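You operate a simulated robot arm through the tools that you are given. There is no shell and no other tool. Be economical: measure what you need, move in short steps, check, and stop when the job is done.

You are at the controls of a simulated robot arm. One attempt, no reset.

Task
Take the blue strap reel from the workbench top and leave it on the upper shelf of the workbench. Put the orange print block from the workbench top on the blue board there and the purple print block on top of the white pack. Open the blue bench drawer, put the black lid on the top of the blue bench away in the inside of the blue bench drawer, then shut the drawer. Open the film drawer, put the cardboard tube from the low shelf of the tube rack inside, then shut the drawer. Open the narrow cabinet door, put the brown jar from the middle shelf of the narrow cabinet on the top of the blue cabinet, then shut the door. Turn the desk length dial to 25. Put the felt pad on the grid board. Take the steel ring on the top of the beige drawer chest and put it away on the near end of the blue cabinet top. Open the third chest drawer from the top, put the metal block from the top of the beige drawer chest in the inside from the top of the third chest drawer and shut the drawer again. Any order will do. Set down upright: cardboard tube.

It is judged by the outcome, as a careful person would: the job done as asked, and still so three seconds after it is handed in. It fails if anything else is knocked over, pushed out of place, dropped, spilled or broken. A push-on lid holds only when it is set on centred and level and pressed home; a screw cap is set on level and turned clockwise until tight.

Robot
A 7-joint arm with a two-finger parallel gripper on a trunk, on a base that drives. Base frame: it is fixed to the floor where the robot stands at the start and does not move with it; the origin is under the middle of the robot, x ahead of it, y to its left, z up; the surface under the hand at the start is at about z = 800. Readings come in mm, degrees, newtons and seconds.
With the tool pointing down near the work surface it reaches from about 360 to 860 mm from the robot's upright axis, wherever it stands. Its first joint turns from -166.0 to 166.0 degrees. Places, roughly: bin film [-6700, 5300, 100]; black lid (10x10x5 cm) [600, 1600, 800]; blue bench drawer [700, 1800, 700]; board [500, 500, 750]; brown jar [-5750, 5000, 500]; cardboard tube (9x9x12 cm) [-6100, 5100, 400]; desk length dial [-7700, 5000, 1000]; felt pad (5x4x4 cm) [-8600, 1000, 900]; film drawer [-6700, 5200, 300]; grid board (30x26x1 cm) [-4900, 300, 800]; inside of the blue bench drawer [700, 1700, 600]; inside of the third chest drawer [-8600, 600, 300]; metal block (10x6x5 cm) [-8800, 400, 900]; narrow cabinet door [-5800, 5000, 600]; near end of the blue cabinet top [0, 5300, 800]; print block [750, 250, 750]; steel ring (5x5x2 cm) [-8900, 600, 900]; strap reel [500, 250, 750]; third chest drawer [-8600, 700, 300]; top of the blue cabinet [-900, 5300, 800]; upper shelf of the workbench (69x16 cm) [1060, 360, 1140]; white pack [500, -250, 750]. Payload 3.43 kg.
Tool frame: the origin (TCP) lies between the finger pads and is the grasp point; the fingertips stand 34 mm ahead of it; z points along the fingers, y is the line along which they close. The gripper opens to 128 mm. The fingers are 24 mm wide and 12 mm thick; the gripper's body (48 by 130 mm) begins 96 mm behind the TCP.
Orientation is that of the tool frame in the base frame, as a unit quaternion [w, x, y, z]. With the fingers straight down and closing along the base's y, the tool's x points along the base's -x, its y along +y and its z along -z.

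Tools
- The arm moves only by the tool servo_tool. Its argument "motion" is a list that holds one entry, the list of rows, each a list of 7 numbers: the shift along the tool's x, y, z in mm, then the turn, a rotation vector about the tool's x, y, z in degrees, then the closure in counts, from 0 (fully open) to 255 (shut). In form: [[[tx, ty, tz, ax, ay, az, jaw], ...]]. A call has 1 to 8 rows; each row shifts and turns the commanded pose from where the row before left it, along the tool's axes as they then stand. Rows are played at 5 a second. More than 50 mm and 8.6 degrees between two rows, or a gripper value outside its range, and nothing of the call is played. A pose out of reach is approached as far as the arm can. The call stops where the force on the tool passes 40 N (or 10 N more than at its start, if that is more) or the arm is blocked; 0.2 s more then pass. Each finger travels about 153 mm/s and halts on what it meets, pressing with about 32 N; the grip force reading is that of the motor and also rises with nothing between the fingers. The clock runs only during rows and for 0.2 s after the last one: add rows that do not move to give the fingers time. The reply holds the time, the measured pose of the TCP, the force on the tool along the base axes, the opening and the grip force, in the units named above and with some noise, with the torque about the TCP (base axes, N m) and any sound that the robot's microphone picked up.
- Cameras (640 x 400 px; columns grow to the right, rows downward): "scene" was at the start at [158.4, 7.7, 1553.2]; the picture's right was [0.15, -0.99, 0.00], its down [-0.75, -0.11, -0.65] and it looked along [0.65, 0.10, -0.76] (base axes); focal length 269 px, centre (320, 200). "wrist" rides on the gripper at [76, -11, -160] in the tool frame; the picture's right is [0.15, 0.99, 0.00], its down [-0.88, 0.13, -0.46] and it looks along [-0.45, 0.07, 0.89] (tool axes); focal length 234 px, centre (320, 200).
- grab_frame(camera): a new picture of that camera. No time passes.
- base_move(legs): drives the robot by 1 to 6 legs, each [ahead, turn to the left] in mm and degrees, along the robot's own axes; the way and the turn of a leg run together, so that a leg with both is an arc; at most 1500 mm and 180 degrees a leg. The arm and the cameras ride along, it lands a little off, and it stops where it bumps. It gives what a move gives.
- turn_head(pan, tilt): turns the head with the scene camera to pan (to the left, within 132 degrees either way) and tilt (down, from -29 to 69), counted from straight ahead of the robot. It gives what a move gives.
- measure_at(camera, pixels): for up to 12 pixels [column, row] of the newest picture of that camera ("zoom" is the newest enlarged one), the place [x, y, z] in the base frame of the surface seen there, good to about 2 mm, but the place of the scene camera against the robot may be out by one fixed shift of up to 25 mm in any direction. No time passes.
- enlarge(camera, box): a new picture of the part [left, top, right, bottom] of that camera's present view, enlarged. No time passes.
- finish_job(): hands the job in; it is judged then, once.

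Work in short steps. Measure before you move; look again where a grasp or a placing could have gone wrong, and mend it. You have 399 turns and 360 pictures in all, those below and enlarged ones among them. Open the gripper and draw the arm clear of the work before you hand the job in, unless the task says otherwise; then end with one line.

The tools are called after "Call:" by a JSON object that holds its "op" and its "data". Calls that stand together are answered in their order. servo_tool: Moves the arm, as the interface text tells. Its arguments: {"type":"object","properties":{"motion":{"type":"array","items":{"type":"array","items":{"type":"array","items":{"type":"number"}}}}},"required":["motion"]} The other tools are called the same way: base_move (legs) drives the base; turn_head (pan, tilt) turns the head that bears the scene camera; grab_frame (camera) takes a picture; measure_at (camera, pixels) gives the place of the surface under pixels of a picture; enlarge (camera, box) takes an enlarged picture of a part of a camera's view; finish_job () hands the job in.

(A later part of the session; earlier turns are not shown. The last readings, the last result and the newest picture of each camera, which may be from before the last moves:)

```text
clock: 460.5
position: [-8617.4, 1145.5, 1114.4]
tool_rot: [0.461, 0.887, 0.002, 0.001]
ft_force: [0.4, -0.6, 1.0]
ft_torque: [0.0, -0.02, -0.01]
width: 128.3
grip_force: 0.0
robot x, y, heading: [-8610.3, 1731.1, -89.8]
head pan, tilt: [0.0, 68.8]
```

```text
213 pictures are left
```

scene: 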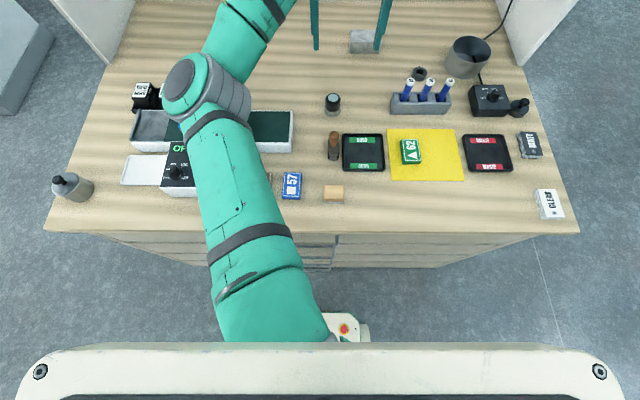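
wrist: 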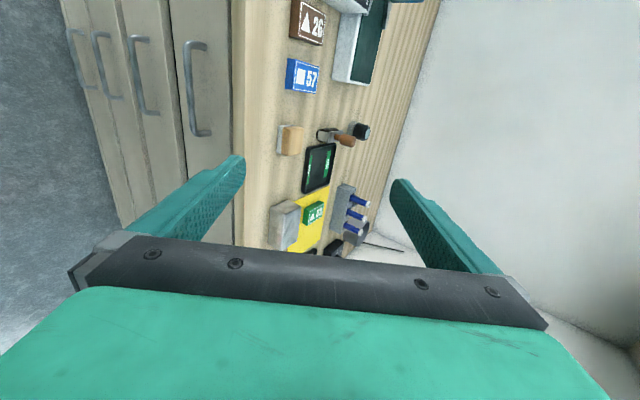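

Third handle at wrist (103,68). Lower the hand in front of the chest.

Call:
{"op": "servo_tool", "data": {"motion": [[[0, -35, 25, 0, 0, 0, 135], [0, -35, 25, 0, 0, 0, 135], [0, -35, 25, 0, 0, 0, 135], [0, -35, 25, 0, 0, 0, 135], [0, -35, 25, 0, 0, 0, 135], [0, -35, 25, 0, 0, 0, 135], [0, -35, 25, 0, 0, 0, 135], [0, -35, 25, 0, 0, 0, 135]]]}}

Call:
{"op": "servo_tool", "data": {"motion": [[[0, -35, 25, 0, 0, 0, 135], [0, -35, 25, 0, 0, 0, 135], [0, -35, 25, 0, 0, 0, 135], [0, -35, 25, 0, 0, 0, 135], [0, -35, 25, 0, 0, 0, 135]]]}}

Call:
{"op": "grab_frame", "data": {"camera": "wrist"}}

```text
clock: 462.3
position: [-8618.5, 1143.0, 768.4]
tool_rot: [0.461, 0.887, 0.002, 0.0]
ft_force: [-0.1, 0.4, 0.2]
ft_torque: [-0.02, -0.01, 0.0]
width: 60.3
grip_force: 0.1
robot x, y, heading: [-8613.2, 1727.3, -89.6]
head pan, tilt: [0.0, 68.8]
```

```text
clock: 463.5
position: [-8619.9, 1141.8, 553.8]
tool_rot: [0.462, 0.887, 0.001, 0.001]
ft_force: [0.3, 0.2, 0.4]
ft_torque: [-0.02, 0.01, 0.0]
width: 60.4
grip_force: 0.0
robot x, y, heading: [-8617.7, 1727.6, -89.5]
head pan, tilt: [0.0, 68.8]
```

```text
212 pictures are left
```

wrist: 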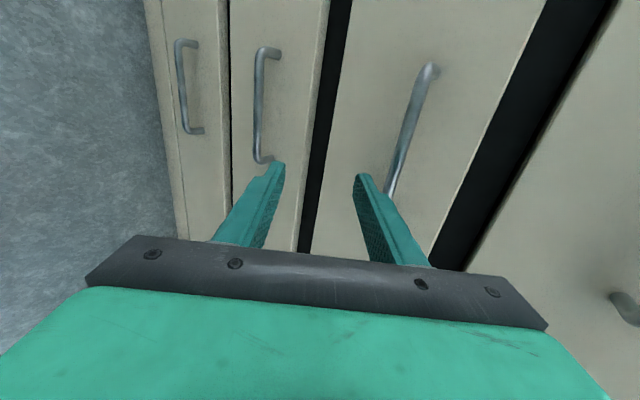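

Call:
{"op": "measure_at", "data": {"camera": "wrist", "pixels": [[257, 80], [257, 110], [256, 135], [265, 155], [405, 130], [182, 80], [630, 310], [240, 120], [290, 120]]}}

```text
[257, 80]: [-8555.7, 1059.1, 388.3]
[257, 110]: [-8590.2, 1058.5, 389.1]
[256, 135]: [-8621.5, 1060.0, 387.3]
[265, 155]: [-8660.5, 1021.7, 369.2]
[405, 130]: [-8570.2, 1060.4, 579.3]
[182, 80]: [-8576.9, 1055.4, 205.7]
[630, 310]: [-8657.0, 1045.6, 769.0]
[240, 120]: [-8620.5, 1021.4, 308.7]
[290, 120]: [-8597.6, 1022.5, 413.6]
```

Third bar: centre ≈(-8610,1055,388). Line up.

Call:
{"op": "servo_tool", "data": {"motion": [[[0, -40, 20, 0, 0, 0, 135], [0, -40, 25, 0, 0, 0, 135], [0, -5.5, 42, 0, 0, 0, 135], [0, 0, 0, 0, 0, 0, 135]]]}}

Call:
{"op": "grab_frame", "data": {"camera": "wrist"}}

Call:
{"op": "measure_at", "data": {"camera": "wrist", "pixels": [[326, 130], [321, 160], [316, 190], [325, 110]]}}

```text
clock: 464.5
position: [-8618.4, 1117.0, 432.7]
tool_rot: [0.462, 0.887, 0.002, 0.001]
ft_force: [-0.2, 0.7, -0.1]
ft_torque: [0.01, 0.02, -0.02]
width: 60.6
grip_force: 0.1
robot x, y, heading: [-8609.3, 1729.8, -89.9]
head pan, tilt: [0.0, 68.8]
```

```text
211 pictures are left
```

wrist: 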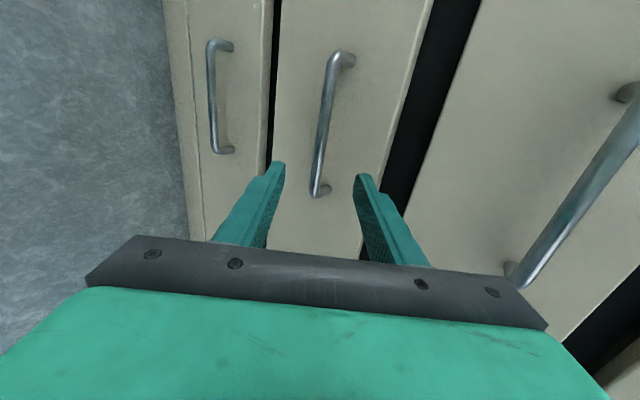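

```text
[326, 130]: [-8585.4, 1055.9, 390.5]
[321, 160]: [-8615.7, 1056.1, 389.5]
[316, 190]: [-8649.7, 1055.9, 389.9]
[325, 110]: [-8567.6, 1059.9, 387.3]
```

Call:
{"op": "servo_tool", "data": {"motion": [[[0, 0, 35, 0, 0, 0, 135], [0, 0, 27, 0, 0, 0, 135], [0, 0, 0, 0, 0, 0, 200], [0, 0, 0, 0, 0, 0, 235], [0, 0, 0, 0, 0, 0, 255], [0, 0, 0, 0, 0, 0, 255]]]}}

```text
clock: 465.2
position: [-8617.1, 1071.2, 399.6]
tool_rot: [0.463, 0.886, 0.003, 0.003]
ft_force: [-0.4, -0.6, -1.5]
ft_torque: [-0.02, 0.02, 0.02]
width: 27.8
grip_force: 0.1
robot x, y, heading: [-8615.6, 1723.9, -89.7]
head pan, tilt: [0.0, 68.8]
stopped in row 3: the force on the tool passed its limit at 164 N (the readings are from after the stop); the commanded pose is now the measured one
```

Call:
{"op": "grab_frame", "data": {"camera": "wrist"}}

```text
210 pictures are left
```

wrist: 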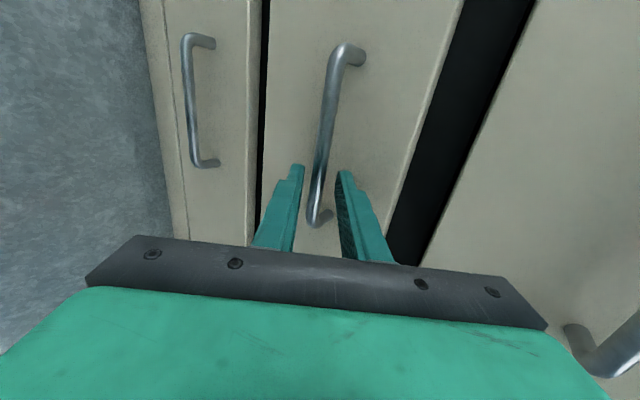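

Fingers straddle the bar correctly; the spike came from the fast closing. Close gently.

Call:
{"op": "servo_tool", "data": {"motion": [[[0, 0, 0, 0, 0, 0, 205], [0, 0, 0, 0, 0, 0, 212], [0, 0, 0, 0, 0, 0, 219], [0, 0, 0, 0, 0, 0, 226], [0, 0, 0, 0, 0, 0, 235], [0, 0, 0, 0, 0, 0, 255], [0, 0, 0, 0, 0, 0, 255]]]}}

```text
clock: 466.8
position: [-8617.6, 1070.8, 397.5]
tool_rot: [0.463, 0.886, 0.004, 0.002]
ft_force: [2.9, 6.3, -12.9]
ft_torque: [0.3, -0.02, 0.01]
width: 11.7
grip_force: 44.7
robot x, y, heading: [-8620.5, 1726.2, -89.9]
head pan, tilt: [0.0, 68.8]
```

Gripped. Pull the drawer toward +y.

Call:
{"op": "servo_tool", "data": {"motion": [[[0, -5.8, -8.2, 0, 0, 0, 255], [0, -8.6, -12.3, 0, 0, 0, 255], [0, -11.5, -16.4, 0, 0, 0, 255], [0, -11.5, -16.4, 0, 0, 0, 255], [0, -11.5, -16.4, 0, 0, 0, 255], [0, -11.5, -16.4, 0, 0, 0, 255], [0, 0, 0, 0, 0, 0, 255]]]}}

```text
clock: 468.4
position: [-8617.2, 1174.8, 398.9]
tool_rot: [0.464, 0.886, 0.004, 0.004]
ft_force: [2.8, -0.8, -11.9]
ft_torque: [0.24, 0.03, 0.07]
width: 11.6
grip_force: 45.2
robot x, y, heading: [-8614.4, 1724.4, -89.7]
head pan, tilt: [0.0, 68.8]
```

Call:
{"op": "servo_tool", "data": {"motion": [[[0, -8.6, -12.3, 0, 0, 0, 255], [0, -11.5, -16.4, 0, 0, 0, 255], [0, -11.5, -16.4, 0, 0, 0, 255], [0, -11.5, -16.4, 0, 0, 0, 255], [0, 0, 0, 0, 0, 0, 255]]]}}

Call:
{"op": "base_move", "data": {"legs": [[-60, 0]]}}

Call:
{"op": "grab_frame", "data": {"camera": "scene"}}

```text
clock: 469.6
position: [-8618.3, 1251.0, 397.8]
tool_rot: [0.464, 0.886, 0.003, 0.005]
ft_force: [16.6, -2.0, -12.3]
ft_torque: [0.17, 0.06, -0.08]
width: 11.7
grip_force: 44.6
robot x, y, heading: [-8612.4, 1726.4, -89.9]
head pan, tilt: [0.0, 68.8]
```

```text
clock: 470.6
position: [-8616.4, 1310.4, 399.7]
tool_rot: [0.464, 0.886, 0.004, 0.006]
ft_force: [26.0, -3.9, -7.4]
ft_torque: [0.11, -0.47, 0.72]
width: 11.7
grip_force: 45.0
robot x, y, heading: [-8613.9, 1786.9, -89.7]
head pan, tilt: [0.0, 68.8]
```

```text
209 pictures are left
```

scene: 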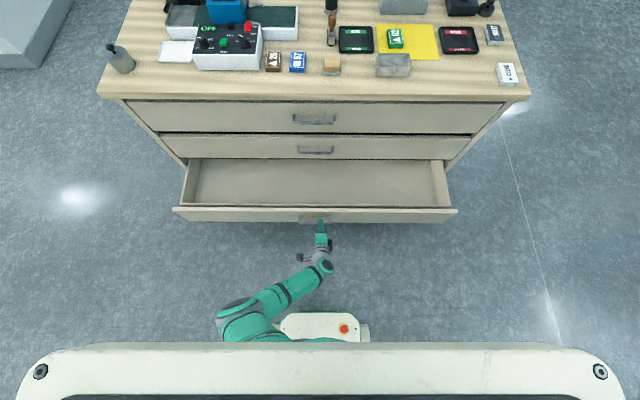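

Drawer open ~240 mm. Release and back away.

Call:
{"op": "servo_tool", "data": {"motion": [[[0, 0, 0, 0, 0, 0, 200], [0, 0, 0, 0, 0, 0, 160], [0, 0, 0, 0, 0, 0, 120], [0, 0, -15, 0, 0, 0, 120], [0, 0, 0, 0, 0, 0, 120]]]}}

Call:
{"op": "base_move", "data": {"legs": [[-120, 0]]}}

Call:
{"op": "measure_at", "data": {"camera": "scene", "pixels": [[320, 185], [320, 205], [320, 165], [230, 190], [400, 190], [315, 212], [395, 60]]}}

```text
clock: 471.8
position: [-8618.1, 1310.5, 398.7]
tool_rot: [0.464, 0.886, 0.004, 0.005]
ft_force: [-0.4, 3.1, -1.8]
ft_torque: [0.04, -0.08, -0.08]
width: 65.8
grip_force: 0.0
out of reach, approached as far as the arm can: row 4
robot x, y, heading: [-8616.0, 1792.2, -89.7]
head pan, tilt: [0.0, 68.8]
```

```text
clock: 473.0
position: [-8617.4, 1431.5, 399.7]
tool_rot: [0.464, 0.886, 0.005, 0.006]
ft_force: [-0.1, 0.4, -1.0]
ft_torque: [-0.02, 0.04, -0.03]
width: 67.7
grip_force: 0.0
robot x, y, heading: [-8614.2, 1909.9, -89.4]
head pan, tilt: [0.0, 68.8]
```

```text
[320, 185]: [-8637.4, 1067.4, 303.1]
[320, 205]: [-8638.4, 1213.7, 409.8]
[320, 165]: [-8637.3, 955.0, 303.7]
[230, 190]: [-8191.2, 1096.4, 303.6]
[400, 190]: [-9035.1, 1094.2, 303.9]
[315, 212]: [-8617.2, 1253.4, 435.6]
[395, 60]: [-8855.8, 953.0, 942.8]
```

Call:
{"op": "grab_frame", "data": {"camera": "scene"}}

Call:
{"op": "measure_at", "data": {"camera": "scene", "pixels": [[320, 190], [320, 175], [315, 186], [315, 160], [250, 185], [400, 180]]}}

```text
208 pictures are left
```

scene: 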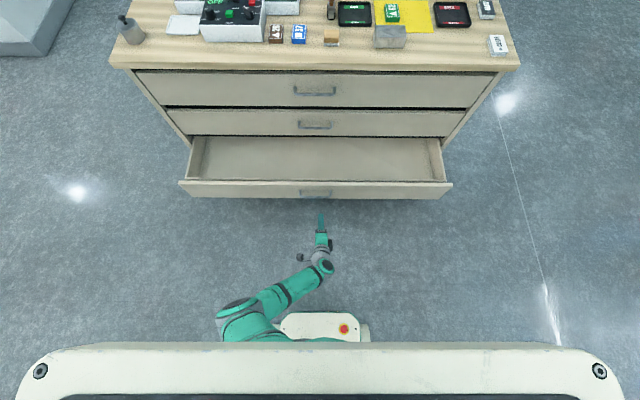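

```text
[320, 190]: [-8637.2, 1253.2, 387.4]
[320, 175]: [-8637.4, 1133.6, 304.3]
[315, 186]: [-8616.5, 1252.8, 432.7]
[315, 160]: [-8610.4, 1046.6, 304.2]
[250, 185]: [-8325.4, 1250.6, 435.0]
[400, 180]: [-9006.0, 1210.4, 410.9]
```

Drawer: front y 1253, floor z 303. Raise the hand and return the tool to vertical.

Call:
{"op": "servo_tool", "data": {"motion": [[[0, 37, -26, 0, 0, 0, 60], [0, 37, -26, 0, 0, 0, 60], [0, 37, -26, 0, 0, 0, 60], [0, 37, -26, 0, 0, 0, 60], [0, 37, -26, 0, 0, 0, 60], [0, 37, -26, 0, 0, 0, 60], [0, 37, -26, 0, 0, 0, 60], [0, 37, -26, 0, 0, 0, 60]]]}}

Call:
{"op": "servo_tool", "data": {"motion": [[[0, 37, -20, 0, 0, 0, 60], [0, 37, -20, 0, 0, 0, 60], [0, 37, -20, 0, 0, 0, 60], [0, 37, -20, 0, 0, 0, 60], [0, 37, -20, 0, 0, 0, 60], [0, 37, -20, 0, 0, 0, 60]]]}}

Call:
{"op": "servo_tool", "data": {"motion": [[[0, 0, 0, 0, 0, -8.5, 0], [0, 0, 0, 0, 0, -8.5, 0], [0, 0, 0, 0, 0, -8.5, 0], [0, 0, 0, 0, 0, -8.5, 0], [0, 0, 0, 0, 0, -8.5, 0], [0, 0, 0, 0, 0, -8.5, 0], [0, 0, 0, 0, 0, -8.5, 0], [0, 0, 0, 0, 0, -8.5, 0]]]}}

Call:
{"op": "servo_tool", "data": {"motion": [[[0, 0, 0, 0, 0, -8.5, 0], [0, 0, 0, 0, 0, -8.5, 0], [0, 0, 0, 0, 0, -5, 0], [0, 0, 0, 0, 8, 0, 0], [0, 0, 0, 0, 8, 0, 0], [0, 0, 0, 0, 8, 0, 0], [0, 0, 0, 0, 8, 0, 0], [0, 0, 0, 0, 8, 0, 0]]]}}

Call:
{"op": "servo_tool", "data": {"motion": [[[0, 0, 0, 0, 8, 0, 0], [0, 0, 0, 0, 7, 0, 0], [0, 0, 0, 0, 0, 0, 0]]]}}

```text
clock: 474.8
position: [-8611.8, 1408.9, 765.2]
tool_rot: [0.465, 0.885, 0.005, 0.006]
ft_force: [0.5, 0.2, 0.3]
ft_torque: [0.04, 0.02, -0.02]
width: 97.9
grip_force: 0.1
out of reach, approached as far as the arm can: row 1, 2
robot x, y, heading: [-8615.7, 1910.5, -89.4]
head pan, tilt: [0.0, 68.8]
```

```text
clock: 476.2
position: [-8612.2, 1343.5, 996.0]
tool_rot: [0.464, 0.886, 0.004, 0.005]
ft_force: [-0.3, 0.5, -0.6]
ft_torque: [0.02, -0.01, -0.01]
width: 97.9
grip_force: 0.1
out of reach, approached as far as the arm can: row 4, 5, 6
robot x, y, heading: [-8615.9, 1911.6, -89.6]
head pan, tilt: [0.0, 68.8]
```

```text
clock: 478.0
position: [-8611.9, 1343.8, 996.6]
tool_rot: [0.387, 0.731, 0.5, -0.255]
ft_force: [0.1, 0.9, -0.7]
ft_torque: [0.03, 0.04, -0.01]
width: 128.0
grip_force: 0.1
robot x, y, heading: [-8615.7, 1909.5, -89.6]
head pan, tilt: [0.0, 68.8]
```

```text
clock: 479.8
position: [-8612.8, 1343.1, 996.6]
tool_rot: [0.097, 0.696, 0.706, -0.09]
ft_force: [-0.5, 0.0, -0.2]
ft_torque: [0.03, -0.01, 0.0]
width: 128.0
grip_force: 0.1
out of reach, approached as far as the arm can: row 5
robot x, y, heading: [-8618.1, 1909.7, -89.4]
head pan, tilt: [0.0, 68.8]
```

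```text
clock: 480.6
position: [-8612.9, 1342.6, 997.2]
tool_rot: [0.003, 0.702, 0.712, 0.001]
ft_force: [-0.1, -0.7, -0.2]
ft_torque: [0.0, 0.01, 0.02]
width: 127.9
grip_force: 0.1
robot x, y, heading: [-8619.6, 1910.8, -89.5]
head pan, tilt: [0.0, 68.8]
```

Call:
{"op": "base_move", "data": {"legs": [[250, 0]]}}

Call:
{"op": "servo_tool", "data": {"motion": [[[-20, -36, -10, 0, 0, 0, 0], [-24, -36, -10, 0, 0, 0, 0], [-24, -36, -10, 0, 0, 0, 0], [-24, -36, 0, 0, 0, 0, 0], [-24, -36, 0, 0, 0, 0, 0], [-23, -36, 0, 0, 0, 0, 0], [0, 0, 0, 0, 0, 0, 0]]]}}

Call:
{"op": "grab_frame", "data": {"camera": "wrist"}}

```text
clock: 482.4
position: [-8612.0, 1093.1, 997.4]
tool_rot: [0.004, 0.702, 0.712, 0.0]
ft_force: [0.5, 0.5, 0.3]
ft_torque: [-0.04, -0.01, 0.01]
width: 127.9
grip_force: 0.0
robot x, y, heading: [-8614.5, 1658.5, -89.8]
head pan, tilt: [0.0, 68.8]
```

```text
clock: 484.0
position: [-8826.8, 951.3, 1026.4]
tool_rot: [0.003, 0.702, 0.712, 0.0]
ft_force: [0.3, -0.1, 0.0]
ft_torque: [-0.02, 0.02, 0.01]
width: 128.0
grip_force: 0.1
robot x, y, heading: [-8617.0, 1658.6, -89.9]
head pan, tilt: [0.0, 68.8]
```

```text
207 pictures are left
```

wrist: 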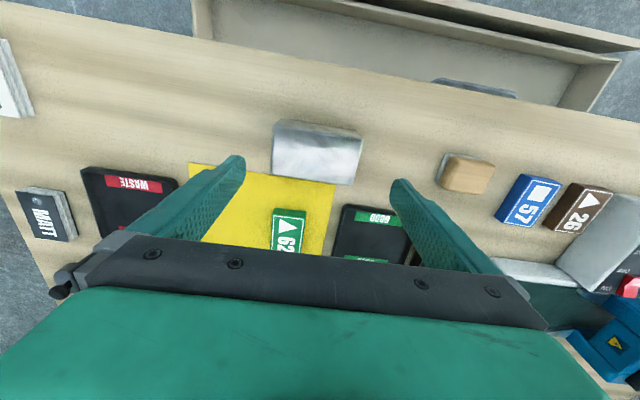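

Call:
{"op": "measure_at", "data": {"camera": "wrist", "pixels": [[274, 152], [361, 160], [356, 184], [274, 178], [316, 168], [276, 122]]}}

```text
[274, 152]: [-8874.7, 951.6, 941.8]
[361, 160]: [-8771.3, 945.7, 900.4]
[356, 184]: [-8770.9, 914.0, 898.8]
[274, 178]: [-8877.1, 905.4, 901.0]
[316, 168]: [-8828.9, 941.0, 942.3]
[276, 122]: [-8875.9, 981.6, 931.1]
```

Block centre ≈(-8830,954). Descend, grip, lift.

Call:
{"op": "servo_tool", "data": {"motion": [[[3, -3, 40, 0, 0, 0, 0], [0, 0, 40, 0, 0, 0, 0], [0, 0, 9, 0, 0, 0, 0], [0, 0, 0, 0, 0, 0, 40], [0, 0, 0, 0, 0, 0, 90], [0, 0, 0, 0, 0, 0, 130], [0, 0, -40, 0, 0, 0, 130], [0, 0, -45, 0, 0, 0, 130]]]}}

Call:
{"op": "servo_tool", "data": {"motion": [[[37, 20, -5, 0, 0, 0, 130], [40, 20, 0, 0, 0, 0, 130], [40, 20, 0, 0, 0, 0, 130], [40, 20, 0, 0, 0, 0, 130], [30, 20, 0, 0, 0, 0, 130], [0, 0, 0, 0, 0, 0, 130]]]}}

Call:
{"op": "grab_frame", "data": {"camera": "wrist"}}

```text
clock: 485.8
position: [-8827.8, 954.8, 1022.4]
tool_rot: [0.004, 0.702, 0.712, 0.001]
ft_force: [-0.4, -1.0, -6.1]
ft_torque: [0.02, 0.02, -0.01]
width: 94.7
grip_force: 32.0
robot x, y, heading: [-8609.8, 1658.0, -89.9]
head pan, tilt: [0.0, 68.8]
```

```text
clock: 487.2
position: [-8731.2, 1142.5, 1025.5]
tool_rot: [0.004, 0.702, 0.712, -0.001]
ft_force: [-0.7, -0.6, -5.9]
ft_torque: [0.03, 0.0, 0.0]
width: 95.0
grip_force: 31.6
robot x, y, heading: [-8608.7, 1658.5, -89.9]
head pan, tilt: [0.0, 68.8]
```

```text
206 pictures are left
```

wrist: 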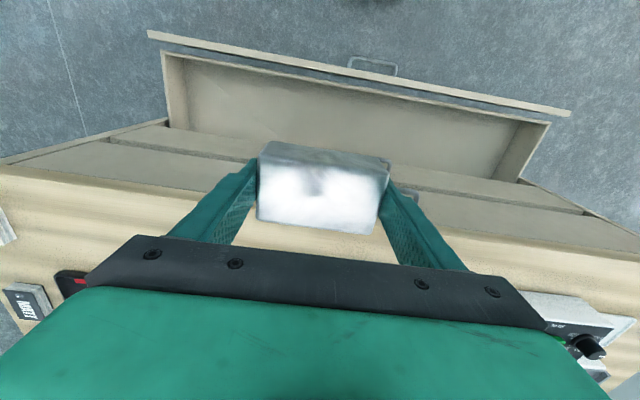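

Over the open drawer. Lower.

Call:
{"op": "servo_tool", "data": {"motion": [[[0, 0, 48, 0, 0, 0, 130], [0, 0, 48, 0, 0, 0, 130], [0, 0, 48, 0, 0, 0, 130], [0, 0, 48, 0, 0, 0, 130], [0, 0, 48, 0, 0, 0, 130], [0, 0, 48, 0, 0, 0, 130], [0, 0, 48, 0, 0, 0, 130], [0, 0, 48, 0, 0, 0, 130]]]}}

Call:
{"op": "servo_tool", "data": {"motion": [[[0, 0, 45, 0, 0, 0, 130], [0, 0, 45, 0, 0, 0, 130], [0, 0, 45, 0, 0, 0, 130], [0, 0, 45, 0, 0, 0, 130], [0, 0, 45, 0, 0, 0, 130], [0, 0, 30, 0, 0, 0, 130], [0, 0, 20, 0, 0, 0, 130], [0, 0, 0, 0, 0, 0, 130]]]}}

Call:
{"op": "grab_frame", "data": {"camera": "wrist"}}

Call:
{"op": "grab_frame", "data": {"camera": "scene"}}

```text
clock: 489.0
position: [-8728.9, 1138.6, 642.7]
tool_rot: [0.004, 0.702, 0.712, 0.0]
ft_force: [-0.1, 0.6, -5.7]
ft_torque: [0.05, 0.03, -0.03]
width: 94.8
grip_force: 32.4
robot x, y, heading: [-8615.2, 1658.7, -89.6]
head pan, tilt: [0.0, 68.8]
```

```text
clock: 490.8
position: [-8728.2, 1140.2, 367.6]
tool_rot: [0.004, 0.702, 0.712, 0.001]
ft_force: [1.3, -0.7, -6.0]
ft_torque: [0.04, 0.02, 0.03]
width: 94.8
grip_force: 32.3
robot x, y, heading: [-8615.3, 1661.0, -89.6]
head pan, tilt: [0.0, 68.8]
```

```text
205 pictures are left
```

wrist: 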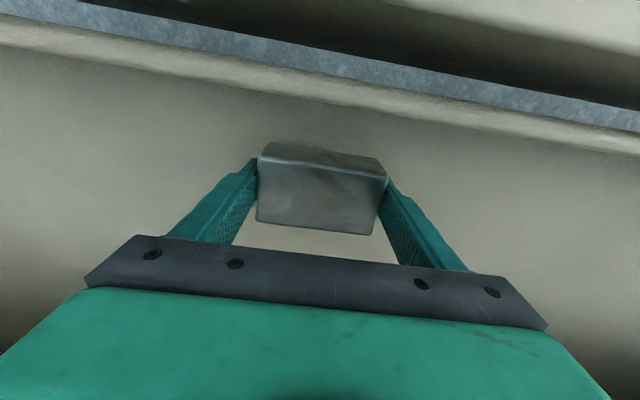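

```text
204 pictures are left
```

scene: 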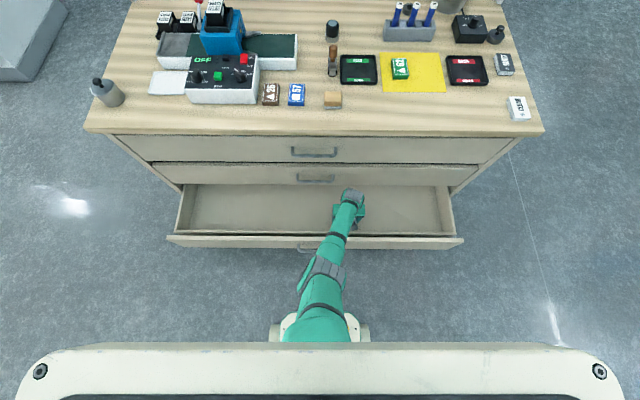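

Lower the last ~27 mm with care.

Call:
{"op": "servo_tool", "data": {"motion": [[[0, 0, 15, 0, 0, 0, 130], [0, 0, 7, 0, 0, 0, 130], [0, 0, 2, 0, 0, 0, 130], [0, 0, 0, 0, 0, 0, 130]]]}}

Call:
{"op": "servo_tool", "data": {"motion": [[[0, 0, 2, 0, 0, 0, 130], [0, 0, 0, 0, 0, 0, 130]]]}}

```text
clock: 491.8
position: [-8728.1, 1139.7, 343.8]
tool_rot: [0.004, 0.702, 0.712, 0.0]
ft_force: [-0.3, -0.6, -5.8]
ft_torque: [0.05, 0.02, 0.0]
width: 94.9
grip_force: 32.3
robot x, y, heading: [-8617.4, 1658.0, -89.9]
head pan, tilt: [0.0, 68.8]
```

```text
clock: 492.4
position: [-8727.4, 1139.1, 341.7]
tool_rot: [0.003, 0.702, 0.712, 0.0]
ft_force: [0.1, 0.1, -5.7]
ft_torque: [0.05, 0.01, 0.01]
width: 94.9
grip_force: 32.2
robot x, y, heading: [-8615.5, 1656.0, -89.8]
head pan, tilt: [0.0, 68.8]
```

Call:
{"op": "servo_tool", "data": {"motion": [[[0, 0, 1.5, 0, 0, 0, 130], [0, 0, 0, 0, 0, 0, 130]]]}}

```text
clock: 493.0
position: [-8727.2, 1139.4, 341.1]
tool_rot: [0.003, 0.702, 0.712, 0.0]
ft_force: [0.6, -0.9, -4.6]
ft_torque: [0.02, 0.03, 0.02]
width: 94.8
grip_force: 31.7
robot x, y, heading: [-8616.1, 1661.7, -89.7]
head pan, tilt: [0.0, 68.8]
```

Call:
{"op": "servo_tool", "data": {"motion": [[[0, 0, 1.2, 0, 0, 0, 130], [0, 0, 0, 0, 0, 0, 130]]]}}

Call:
{"op": "servo_tool", "data": {"motion": [[[0, 0, 0, 0, 0, 0, 60], [0, 0, 0, 0, 0, 0, 10], [0, 0, 0, 0, 0, 0, 0], [0, 0, -30, 0, 0, 0, 0], [0, 0, -45, 0, 0, 0, 0], [0, 0, -45, 0, 0, 0, 0], [0, 0, -45, 0, 0, 0, 0]]]}}

Call:
{"op": "grab_frame", "data": {"camera": "wrist"}}

```text
clock: 493.6
position: [-8728.1, 1136.4, 340.7]
tool_rot: [0.005, 0.702, 0.712, -0.002]
ft_force: [2.4, -0.5, 16.4]
ft_torque: [0.58, 1.03, -0.03]
width: 94.7
grip_force: 32.1
robot x, y, heading: [-8615.8, 1662.2, -89.7]
head pan, tilt: [0.0, 68.8]
```

```text
clock: 495.2
position: [-8728.6, 1138.9, 503.7]
tool_rot: [0.004, 0.702, 0.712, 0.0]
ft_force: [-1.1, -0.2, -1.1]
ft_torque: [-0.01, 0.0, 0.02]
width: 128.3
grip_force: 0.0
robot x, y, heading: [-8611.7, 1660.3, -89.7]
head pan, tilt: [0.0, 68.8]
```

```text
203 pictures are left
```

wrist: 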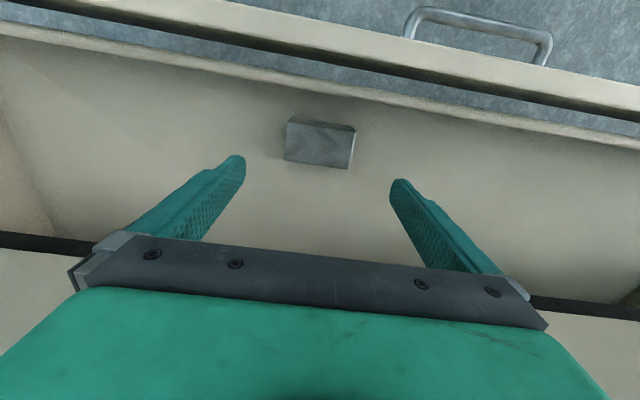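

Block lies in the drawer. Close the gripper, back off and come down before the handle to push it shut.

Call:
{"op": "servo_tool", "data": {"motion": [[[0, 0, -40, 0, 0, 0, 255], [0, 30, 0, 0, 0, 0, 255], [0, 40, 0, 0, 0, 0, 255], [0, 40, 0, 0, 0, 0, 255]]]}}

Call:
{"op": "base_move", "data": {"legs": [[-130, 0]]}}

Call:
{"op": "servo_tool", "data": {"motion": [[[40, 4, 0, 0, 0, 0, 255], [30, 0, 0, 0, 0, 0, 255], [0, 0, 40, 0, 0, 0, 255], [0, 0, 45, 0, 0, 0, 255], [0, 0, 45, 0, 0, 0, 255], [0, 0, 0, 0, 0, 0, 255]]]}}

Call:
{"op": "grab_frame", "data": {"camera": "wrist"}}

```text
clock: 496.2
position: [-8618.3, 1140.8, 544.5]
tool_rot: [0.004, 0.703, 0.712, 0.001]
ft_force: [0.2, -0.7, -1.0]
ft_torque: [0.02, -0.01, 0.01]
width: 0.2
grip_force: 32.3
robot x, y, heading: [-8616.0, 1660.0, -89.4]
head pan, tilt: [0.0, 68.8]
```

```text
clock: 497.5
position: [-8619.7, 1271.2, 545.9]
tool_rot: [0.004, 0.703, 0.711, 0.0]
ft_force: [-0.1, 0.4, 0.1]
ft_torque: [0.0, 0.0, 0.01]
width: 0.0
grip_force: 32.2
robot x, y, heading: [-8618.3, 1785.2, -90.0]
head pan, tilt: [0.0, 68.8]
```

```text
clock: 498.9
position: [-8616.9, 1341.1, 413.4]
tool_rot: [0.004, 0.703, 0.711, 0.0]
ft_force: [0.0, -0.3, -0.1]
ft_torque: [-0.01, -0.01, -0.03]
width: 0.1
grip_force: 32.1
robot x, y, heading: [-8616.8, 1791.1, -90.0]
head pan, tilt: [0.0, 68.8]
```

```text
202 pictures are left
```

wrist: 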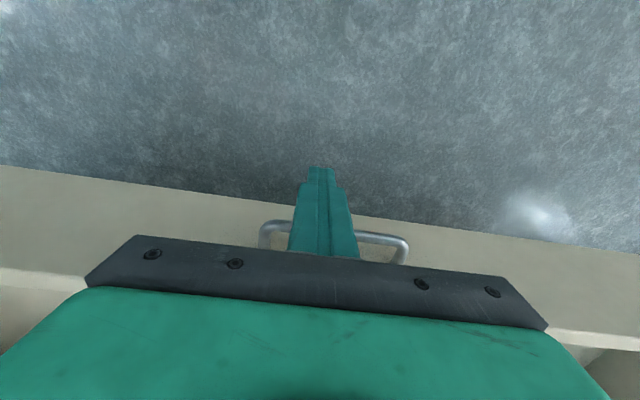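

Fingers before the bar. Pitch 24° and push -y steadily.

Call:
{"op": "servo_tool", "data": {"motion": [[[0, 0, 0, 0, -8, 0, 255], [0, 0, 0, 0, -8, 0, 255], [0, 0, 0, 0, -8, 0, 255], [-16.4, 0, 7.3, 0, 0, 0, 255], [-16.4, 0, 7.3, 0, 0, 0, 255], [-16.4, 0, 7.3, 0, 0, 0, 255], [-16.4, 0, 7.3, 0, 0, 0, 255], [-16.4, 0, 7.3, 0, 0, 0, 255]]]}}

Call:
{"op": "servo_tool", "data": {"motion": [[[-16.4, 0, 7.3, 0, 0, 0, 255], [-16.4, 0, 7.3, 0, 0, 0, 255], [-16.4, 0, 7.3, 0, 0, 0, 255], [-16.4, 0, 7.3, 0, 0, 0, 255], [-16.4, 0, 7.3, 0, 0, 0, 255], [-12, 0, 5.3, 0, 0, 0, 255], [0, 0, 0, 0, 0, 0, 255]]]}}

Call:
{"op": "grab_frame", "data": {"camera": "scene"}}

```text
clock: 500.7
position: [-8614.2, 1250.6, 413.7]
tool_rot: [0.151, 0.688, 0.695, -0.146]
ft_force: [-0.5, 0.1, -0.2]
ft_torque: [0.03, 0.05, -0.04]
width: 0.0
grip_force: 32.0
robot x, y, heading: [-8614.0, 1785.5, -89.6]
head pan, tilt: [0.0, 68.8]
```

```text
clock: 502.3
position: [-8614.1, 1146.2, 415.1]
tool_rot: [0.152, 0.687, 0.695, -0.146]
ft_force: [0.7, -0.4, 0.2]
ft_torque: [0.01, 0.0, 0.02]
width: 0.0
grip_force: 31.7
robot x, y, heading: [-8614.9, 1790.6, -89.6]
head pan, tilt: [0.0, 68.8]
```

```text
201 pictures are left
```

scene: 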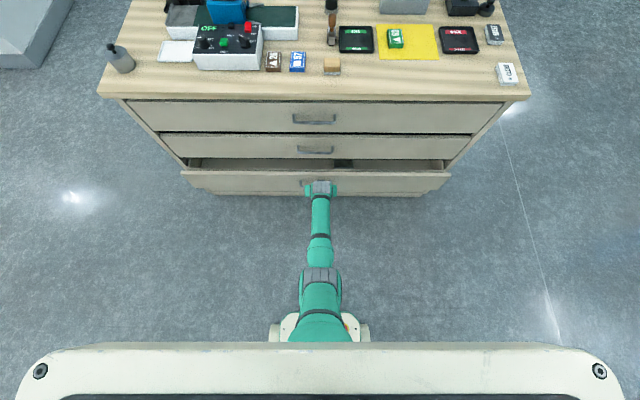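

Call:
{"op": "servo_tool", "data": {"motion": [[[-13.7, 0, 6.1, 0, 0, 0, 255], [-13.7, 0, 6.1, 0, 0, 0, 255], [-11, 0, 4.9, 0, 0, 0, 255], [-9, 0, 4, 0, 0, 0, 255], [-7, 0, 3.1, 0, 0, 0, 255], [-5, 0, 2.2, 0, 0, 0, 255], [-5, 0, 2.2, 0, 0, 0, 255], [-4, 0, 1.8, 0, 0, 0, 255]]]}}

Call:
{"op": "grab_frame", "data": {"camera": "scene"}}

```text
clock: 503.9
position: [-8613.7, 1081.5, 415.1]
tool_rot: [0.151, 0.687, 0.696, -0.144]
ft_force: [-0.1, 23.8, 31.0]
ft_torque: [-0.12, 0.1, 0.07]
width: 0.0
grip_force: 31.8
robot x, y, heading: [-8613.7, 1785.9, -90.0]
head pan, tilt: [0.0, 68.8]
stopped in row 7: the force on the tool passed its limit at 61 N (the readings are from after the stop); the commanded pose is now the measured one
```

```text
200 pictures are left
```

scene: 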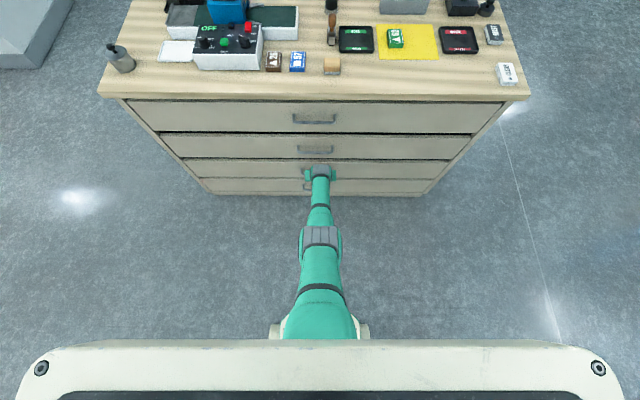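

Stop reached. Back away and verify.

Call:
{"op": "servo_tool", "data": {"motion": [[[36, 0, -16, 0, 0, 0, 255], [36, 0, -16, 0, 0, 0, 255], [36, 0, -16, 0, 0, 0, 255], [0, 0, 0, 0, 8, 0, 255], [0, 0, 0, 0, 8, 0, 255], [0, 0, 0, 0, 8, 0, 255]]]}}

Call:
{"op": "grab_frame", "data": {"camera": "scene"}}

Call:
{"op": "enlarge", "data": {"camera": "scene", "box": [170, 80, 470, 220]}}

Call:
{"op": "measure_at", "data": {"camera": "scene", "pixels": [[230, 172], [400, 170], [230, 148], [400, 148], [230, 187]]}}

```text
clock: 505.3
position: [-8614.3, 1197.5, 413.4]
tool_rot: [0.001, 0.702, 0.712, 0.003]
ft_force: [-0.6, 0.4, -1.0]
ft_torque: [-0.02, -0.01, 0.0]
width: 0.0
grip_force: 31.7
robot x, y, heading: [-8614.7, 1794.9, -89.6]
head pan, tilt: [0.0, 68.8]
```

```text
199 pictures are left
```

scene: 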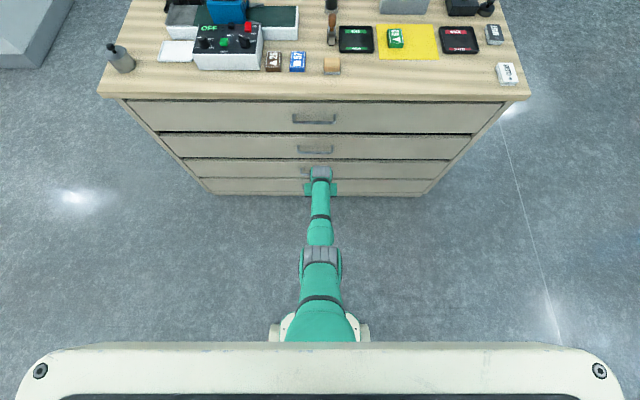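

```text
2.13 times, centred on (320, 150) of scene
```

zoom: 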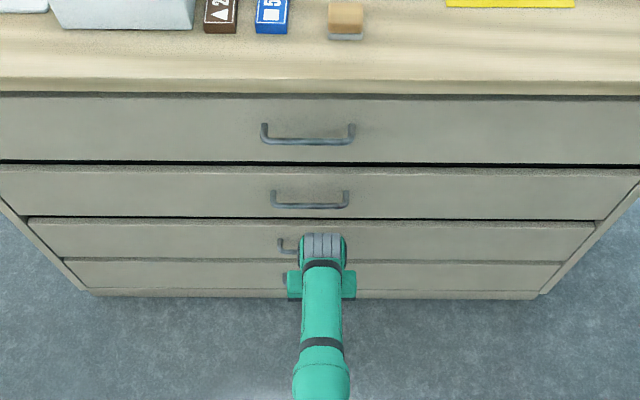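

```text
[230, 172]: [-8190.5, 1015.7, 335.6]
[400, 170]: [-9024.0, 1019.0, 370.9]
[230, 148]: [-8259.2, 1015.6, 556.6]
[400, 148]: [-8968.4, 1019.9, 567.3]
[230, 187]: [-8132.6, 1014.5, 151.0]
```

Third drawer is shut flush. Now the felt pad: raise the hand and approach it.

Call:
{"op": "servo_tool", "data": {"motion": [[[0, 0, -48, 0, 0, 0, 100], [0, 0, -48, 0, 0, 0, 100], [0, 0, -48, 0, 0, 0, 100], [0, 0, -48, 0, 0, 0, 100], [0, 0, -48, 0, 0, 0, 100], [0, 0, -48, 0, 0, 0, 100], [0, 0, -48, 0, 0, 0, 100], [0, 0, -48, 0, 0, 0, 100]]]}}

Call:
{"op": "servo_tool", "data": {"motion": [[[0, 0, -48, 0, 0, 0, 100], [0, 0, -48, 0, 0, 0, 100], [0, 0, -48, 0, 0, 0, 100], [0, 0, -48, 0, 0, 0, 100], [0, 0, -48, 0, 0, 0, 100], [0, -45, 0, 0, 0, 0, 100]]]}}

Call:
{"op": "base_move", "data": {"legs": [[180, 0]]}}

Call:
{"op": "grab_frame", "data": {"camera": "wrist"}}

```text
clock: 507.1
position: [-8611.1, 1184.0, 819.4]
tool_rot: [0.027, 0.709, 0.705, 0.001]
ft_force: [-2.3, 5.3, -7.4]
ft_torque: [-0.57, -0.24, 0.04]
width: 77.5
grip_force: 0.0
out of reach, approached as far as the arm can: row 7
robot x, y, heading: [-8614.9, 1789.4, -89.7]
head pan, tilt: [0.0, 68.8]
```

```text
clock: 508.5
position: [-8663.9, 1198.4, 1039.4]
tool_rot: [0.001, 0.702, 0.712, 0.003]
ft_force: [-0.3, 0.6, -0.8]
ft_torque: [-0.03, 0.03, 0.0]
width: 77.8
grip_force: 0.0
robot x, y, heading: [-8613.1, 1787.9, -89.3]
head pan, tilt: [0.0, 68.8]
```

```text
clock: 510.0
position: [-8663.3, 1015.0, 1038.4]
tool_rot: [0.002, 0.703, 0.711, 0.002]
ft_force: [-0.3, -0.2, -0.5]
ft_torque: [-0.01, -0.02, 0.0]
width: 77.7
grip_force: 0.0
robot x, y, heading: [-8614.9, 1604.4, -89.8]
head pan, tilt: [0.0, 68.8]
```

```text
197 pictures are left
```

wrist: 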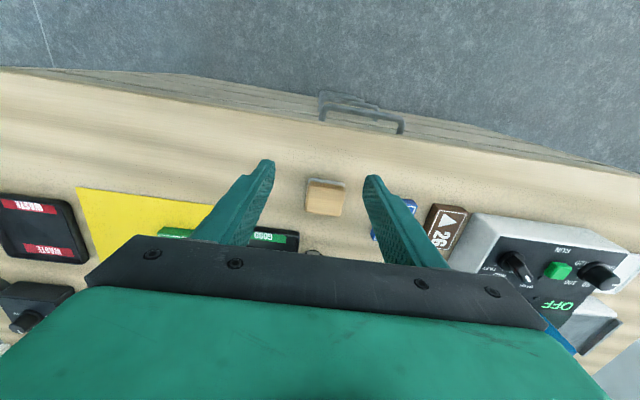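

Call:
{"op": "measure_at", "data": {"camera": "wrist", "pixels": [[307, 190], [342, 190], [325, 215], [325, 197], [326, 183], [310, 178], [345, 182]]}}

Call:
{"op": "enlarge", "data": {"camera": "wrist", "box": [260, 150, 400, 240]}}

```text
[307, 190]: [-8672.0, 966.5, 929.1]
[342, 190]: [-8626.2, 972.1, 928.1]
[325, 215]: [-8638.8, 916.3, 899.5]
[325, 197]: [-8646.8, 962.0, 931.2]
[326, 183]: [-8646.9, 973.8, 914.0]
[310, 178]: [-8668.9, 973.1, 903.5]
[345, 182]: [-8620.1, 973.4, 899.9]
```

```text
4.44 times, centred on (330, 195) of wrist
```

zoom: 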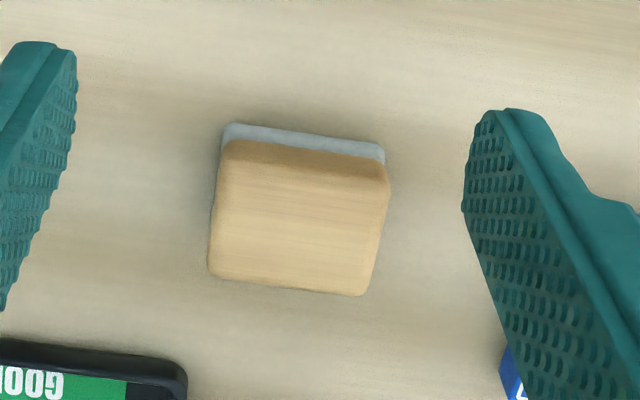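

Felt pad centre ≈(-8648,954), top 932. Move over, descend, grip.

Call:
{"op": "servo_tool", "data": {"motion": [[[-30, 8, 0, 0, 0, 0, 100], [-31, 7.5, 0, 0, 0, 0, 100], [0, 0, 40, 0, 0, 0, 100], [0, 0, 0, 0, 0, 0, 100]]]}}

Call:
{"op": "grab_frame", "data": {"camera": "wrist"}}

```text
clock: 511.0
position: [-8647.6, 953.8, 998.7]
tool_rot: [0.002, 0.703, 0.711, 0.002]
ft_force: [0.1, 0.0, -0.4]
ft_torque: [-0.02, -0.02, -0.01]
width: 77.8
grip_force: 0.1
robot x, y, heading: [-8613.7, 1605.4, -89.7]
head pan, tilt: [0.0, 68.8]
```

```text
195 pictures are left
```

wrist: 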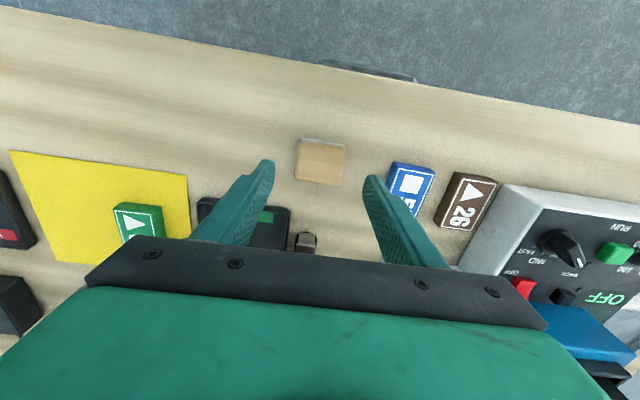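

Call:
{"op": "servo_tool", "data": {"motion": [[[0, 0, 40, 0, 0, 0, 100], [0, 0, 18, 0, 0, 0, 100], [0, 0, 0, 0, 0, 0, 140], [0, 0, 0, 0, 0, 0, 170], [0, 0, 0, 0, 0, 0, 190], [0, 0, -40, 0, 0, 0, 190], [0, 0, -45, 0, 0, 0, 190]]]}}

Call:
{"op": "grab_frame", "data": {"camera": "wrist"}}

```text
clock: 512.6
position: [-8648.9, 953.3, 1024.4]
tool_rot: [0.002, 0.703, 0.711, 0.002]
ft_force: [0.4, 0.2, -1.1]
ft_torque: [0.0, 0.01, -0.03]
width: 49.3
grip_force: 31.7
robot x, y, heading: [-8615.8, 1604.7, -89.7]
head pan, tilt: [0.0, 68.8]
```

```text
194 pictures are left
```

wrist: 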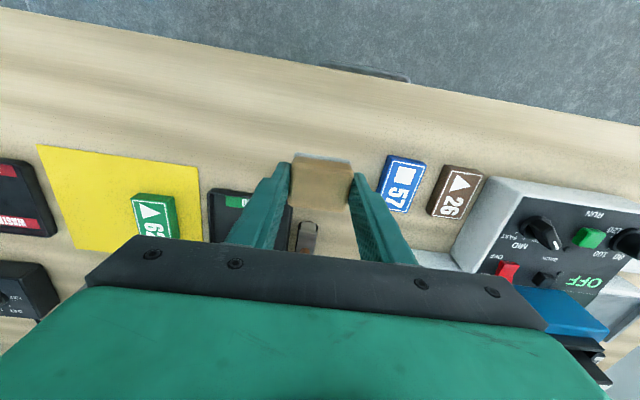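

Felt pad held. Raise/retract and turn east to look for the grid board and obstacles.

Call:
{"op": "servo_tool", "data": {"motion": [[[20, 0, -45, 0, 0, 0, 190], [20, 0, -45, 0, 0, 0, 190], [20, 0, -45, 0, 0, 0, 190], [20, 0, -45, 0, 0, 0, 190], [20, 5, -40, 0, 0, 0, 190]]]}}

Call:
{"op": "base_move", "data": {"legs": [[-400, 0], [0, 75]]}}

Call:
{"op": "turn_head", "data": {"pan": -10, "tilt": 15}}

Call:
{"op": "grab_frame", "data": {"camera": "scene"}}

```text
clock: 513.8
position: [-8646.4, 1052.6, 1246.3]
tool_rot: [0.001, 0.703, 0.711, 0.002]
ft_force: [-0.1, -0.1, -1.4]
ft_torque: [0.08, -0.02, 0.0]
width: 49.6
grip_force: 32.4
robot x, y, heading: [-8615.1, 1604.2, -90.0]
head pan, tilt: [0.0, 68.8]
```

```text
clock: 520.0
position: [-8090.1, 1837.7, 1245.8]
tool_rot: [-0.001, 0.123, 0.992, 0.003]
ft_force: [0.1, -0.2, -0.4]
ft_torque: [0.06, 0.0, -0.02]
width: 49.4
grip_force: 32.2
robot x, y, heading: [-8617.5, 2007.2, -14.6]
head pan, tilt: [0.0, 68.8]
```

```text
clock: 521.2
position: [-8089.2, 1836.8, 1246.3]
tool_rot: [0.0, 0.123, 0.992, 0.003]
ft_force: [-0.1, 0.2, -1.5]
ft_torque: [-0.03, 0.0, 0.02]
width: 49.2
grip_force: 32.2
robot x, y, heading: [-8614.5, 2009.8, -14.4]
head pan, tilt: [-10.0, 15.0]
```

```text
193 pictures are left
```

scene: 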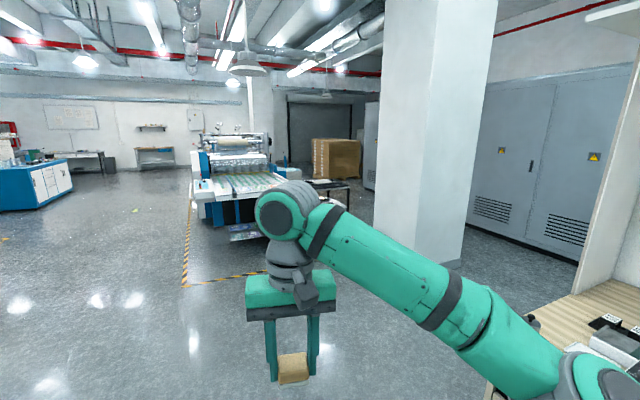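

Call:
{"op": "enlarge", "data": {"camera": "scene", "box": [200, 130, 400, 260]}}

Call:
{"op": "measure_at", "data": {"camera": "scene", "pixels": [[325, 183], [345, 188], [345, 205], [318, 205], [245, 235], [270, 190], [200, 185], [420, 262], [375, 235], [360, 200]]}}

```text
3.08 times, centred on (300, 195) of scene
```

zoom: 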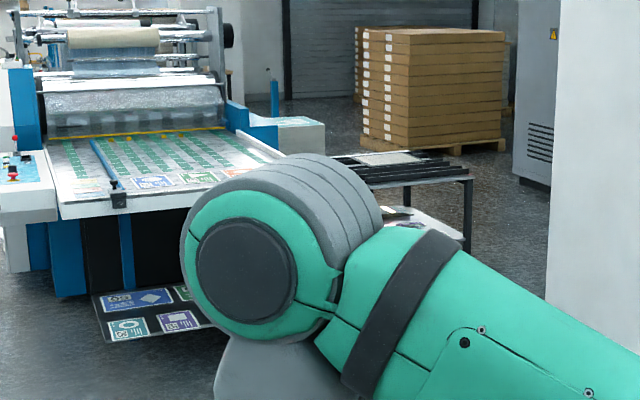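

```text
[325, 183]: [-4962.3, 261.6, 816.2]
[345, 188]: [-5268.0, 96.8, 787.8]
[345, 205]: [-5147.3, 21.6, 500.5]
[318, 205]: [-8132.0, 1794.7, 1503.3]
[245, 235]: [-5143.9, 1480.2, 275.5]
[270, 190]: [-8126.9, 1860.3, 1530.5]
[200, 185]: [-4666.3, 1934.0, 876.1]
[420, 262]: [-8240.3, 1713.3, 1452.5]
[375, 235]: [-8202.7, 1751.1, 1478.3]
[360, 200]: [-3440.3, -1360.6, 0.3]
```

Call:
{"op": "measure_at", "data": {"camera": "scene", "pixels": [[385, 150], [410, 150], [440, 220], [480, 200], [490, 150], [378, 210], [422, 150]]}}

```text
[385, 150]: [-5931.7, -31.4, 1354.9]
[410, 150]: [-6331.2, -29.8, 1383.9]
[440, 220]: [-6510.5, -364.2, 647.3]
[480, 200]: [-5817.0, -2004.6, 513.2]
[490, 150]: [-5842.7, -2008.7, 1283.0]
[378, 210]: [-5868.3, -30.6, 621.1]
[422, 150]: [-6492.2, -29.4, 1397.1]
```

Pillar occupies x −6500…−5860, y<−30; the cart with the board is beyond at ≈(−4950,260). Drive to (−6100,650) and look.

Call:
{"op": "base_move", "data": {"legs": [[0, -14], [1430, 0], [1430, 0], [0, 13]]}}

Call:
{"op": "turn_head", "data": {"pan": 0, "tilt": 25}}

Call:
{"op": "grab_frame", "data": {"camera": "scene"}}

```text
clock: 536.9
position: [-5572.3, 459.9, 1245.7]
tool_rot: [0.0, 0.134, 0.991, 0.003]
ft_force: [-0.7, 0.8, -0.8]
ft_torque: [0.01, 0.0, 0.01]
width: 49.5
grip_force: 31.9
robot x, y, heading: [-6095.1, 641.9, -15.6]
head pan, tilt: [-10.0, 15.0]
```

```text
clock: 537.6
position: [-5572.0, 459.6, 1246.0]
tool_rot: [0.0, 0.134, 0.991, 0.002]
ft_force: [0.1, -0.4, -0.8]
ft_torque: [0.02, -0.02, -0.01]
width: 49.7
grip_force: 31.5
robot x, y, heading: [-6097.1, 640.7, -15.5]
head pan, tilt: [0.0, 25.0]
```

```text
191 pictures are left
```

scene: 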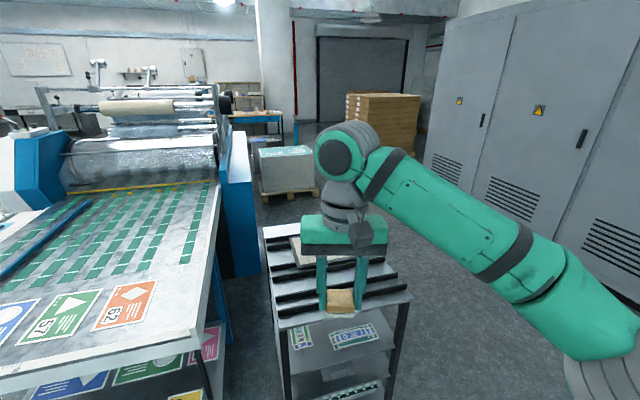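

Call:
{"op": "grab_frame", "data": {"camera": "wrist"}}

Call:
{"op": "measure_at", "data": {"camera": "scene", "pixels": [[272, 228], [300, 262], [293, 238], [385, 262], [410, 297], [280, 335], [365, 300], [290, 290], [370, 235]]}}

Call:
{"op": "enlarge", "data": {"camera": "scene", "box": [250, 210, 420, 320]}}

```text
190 pictures are left
```

wrist: 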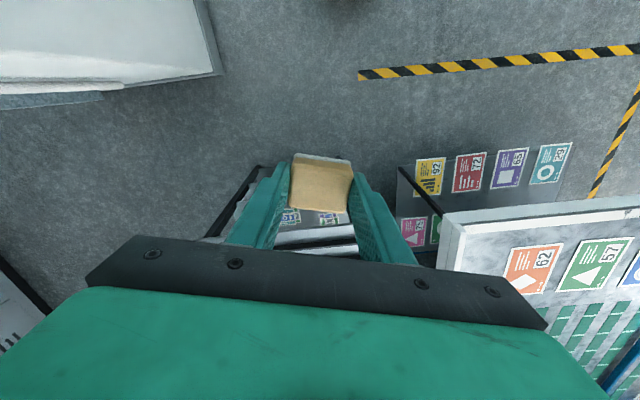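

```text
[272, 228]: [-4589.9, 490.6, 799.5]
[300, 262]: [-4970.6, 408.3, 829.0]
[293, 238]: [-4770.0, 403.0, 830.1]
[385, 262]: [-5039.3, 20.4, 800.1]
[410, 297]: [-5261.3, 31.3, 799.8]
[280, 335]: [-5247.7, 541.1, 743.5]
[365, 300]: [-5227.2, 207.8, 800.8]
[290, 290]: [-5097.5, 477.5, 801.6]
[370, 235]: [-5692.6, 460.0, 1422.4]
```

```text
3.64 times, centred on (335, 265) of scene
```

zoom: 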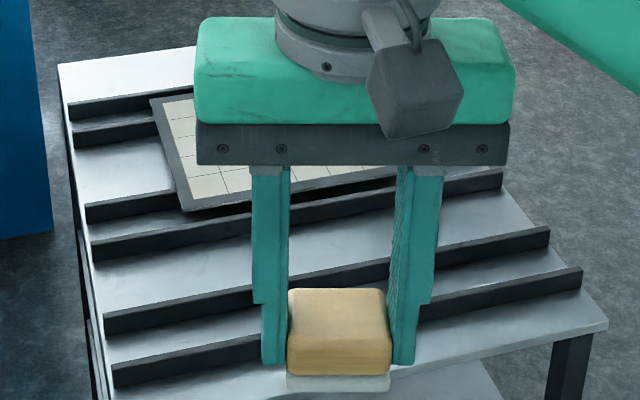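

Grid board lies on the cart rails (surface z≈830, x≈−4970…−4770). Drive to (−5480,290) facing it.

Call:
{"op": "base_move", "data": {"legs": [[0, -14], [700, 0], [0, 29.6]]}}

Call:
{"op": "grab_frame", "data": {"camera": "wrist"}}

Call:
{"op": "turn_head", "data": {"pan": 15, "tilt": 45}}

Call:
{"op": "grab_frame", "data": {"camera": "scene"}}

```text
clock: 544.0
position: [-4935.4, 258.9, 1245.6]
tool_rot: [-0.001, 0.0, 1.0, 0.003]
ft_force: [-0.4, 0.9, 0.3]
ft_torque: [0.0, -0.04, 0.02]
width: 49.3
grip_force: 32.1
robot x, y, heading: [-5490.1, 298.7, -0.6]
head pan, tilt: [0.0, 25.0]
```

```text
188 pictures are left
```

wrist: 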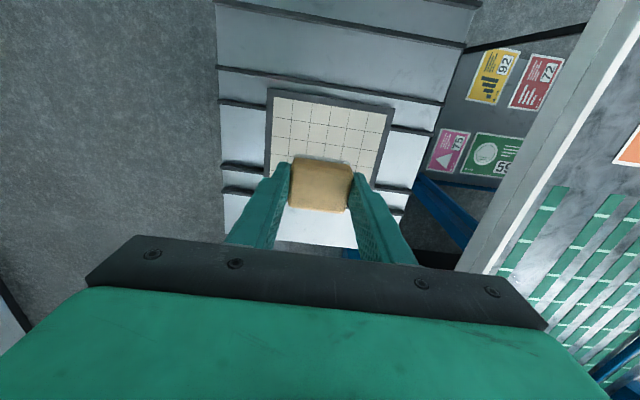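

```text
clock: 544.8
position: [-4935.5, 258.6, 1245.1]
tool_rot: [0.0, 0.001, 1.0, 0.003]
ft_force: [0.4, -0.6, -1.2]
ft_torque: [0.01, -0.03, -0.04]
width: 49.2
grip_force: 32.3
robot x, y, heading: [-5487.6, 296.3, -0.4]
head pan, tilt: [15.0, 45.0]
```

```text
187 pictures are left
```

scene: 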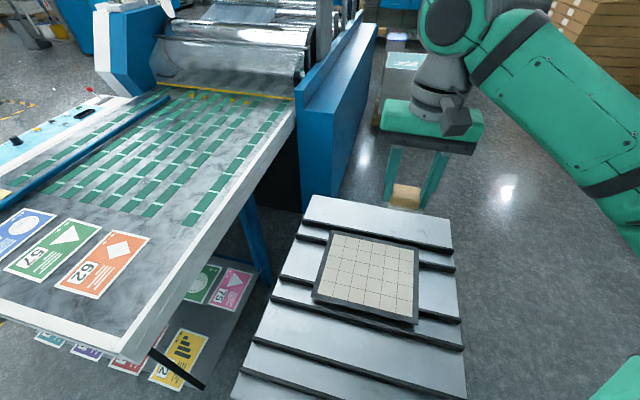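

Call:
{"op": "measure_at", "data": {"camera": "wrist", "pixels": [[275, 95], [388, 115], [270, 160], [376, 175], [325, 130], [345, 150], [310, 105]]}}

Call:
{"op": "measure_at", "data": {"camera": "scene", "pixels": [[331, 234], [418, 247], [416, 318], [315, 294], [368, 272]]}}

```text
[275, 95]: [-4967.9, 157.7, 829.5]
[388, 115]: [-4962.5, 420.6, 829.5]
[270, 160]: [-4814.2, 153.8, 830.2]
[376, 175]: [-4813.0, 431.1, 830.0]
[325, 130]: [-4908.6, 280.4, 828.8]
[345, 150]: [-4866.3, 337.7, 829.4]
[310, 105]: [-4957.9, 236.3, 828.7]
```

```text
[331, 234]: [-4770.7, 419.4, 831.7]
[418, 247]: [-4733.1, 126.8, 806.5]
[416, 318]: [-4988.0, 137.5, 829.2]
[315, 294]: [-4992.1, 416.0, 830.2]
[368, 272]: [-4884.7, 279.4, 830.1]
```

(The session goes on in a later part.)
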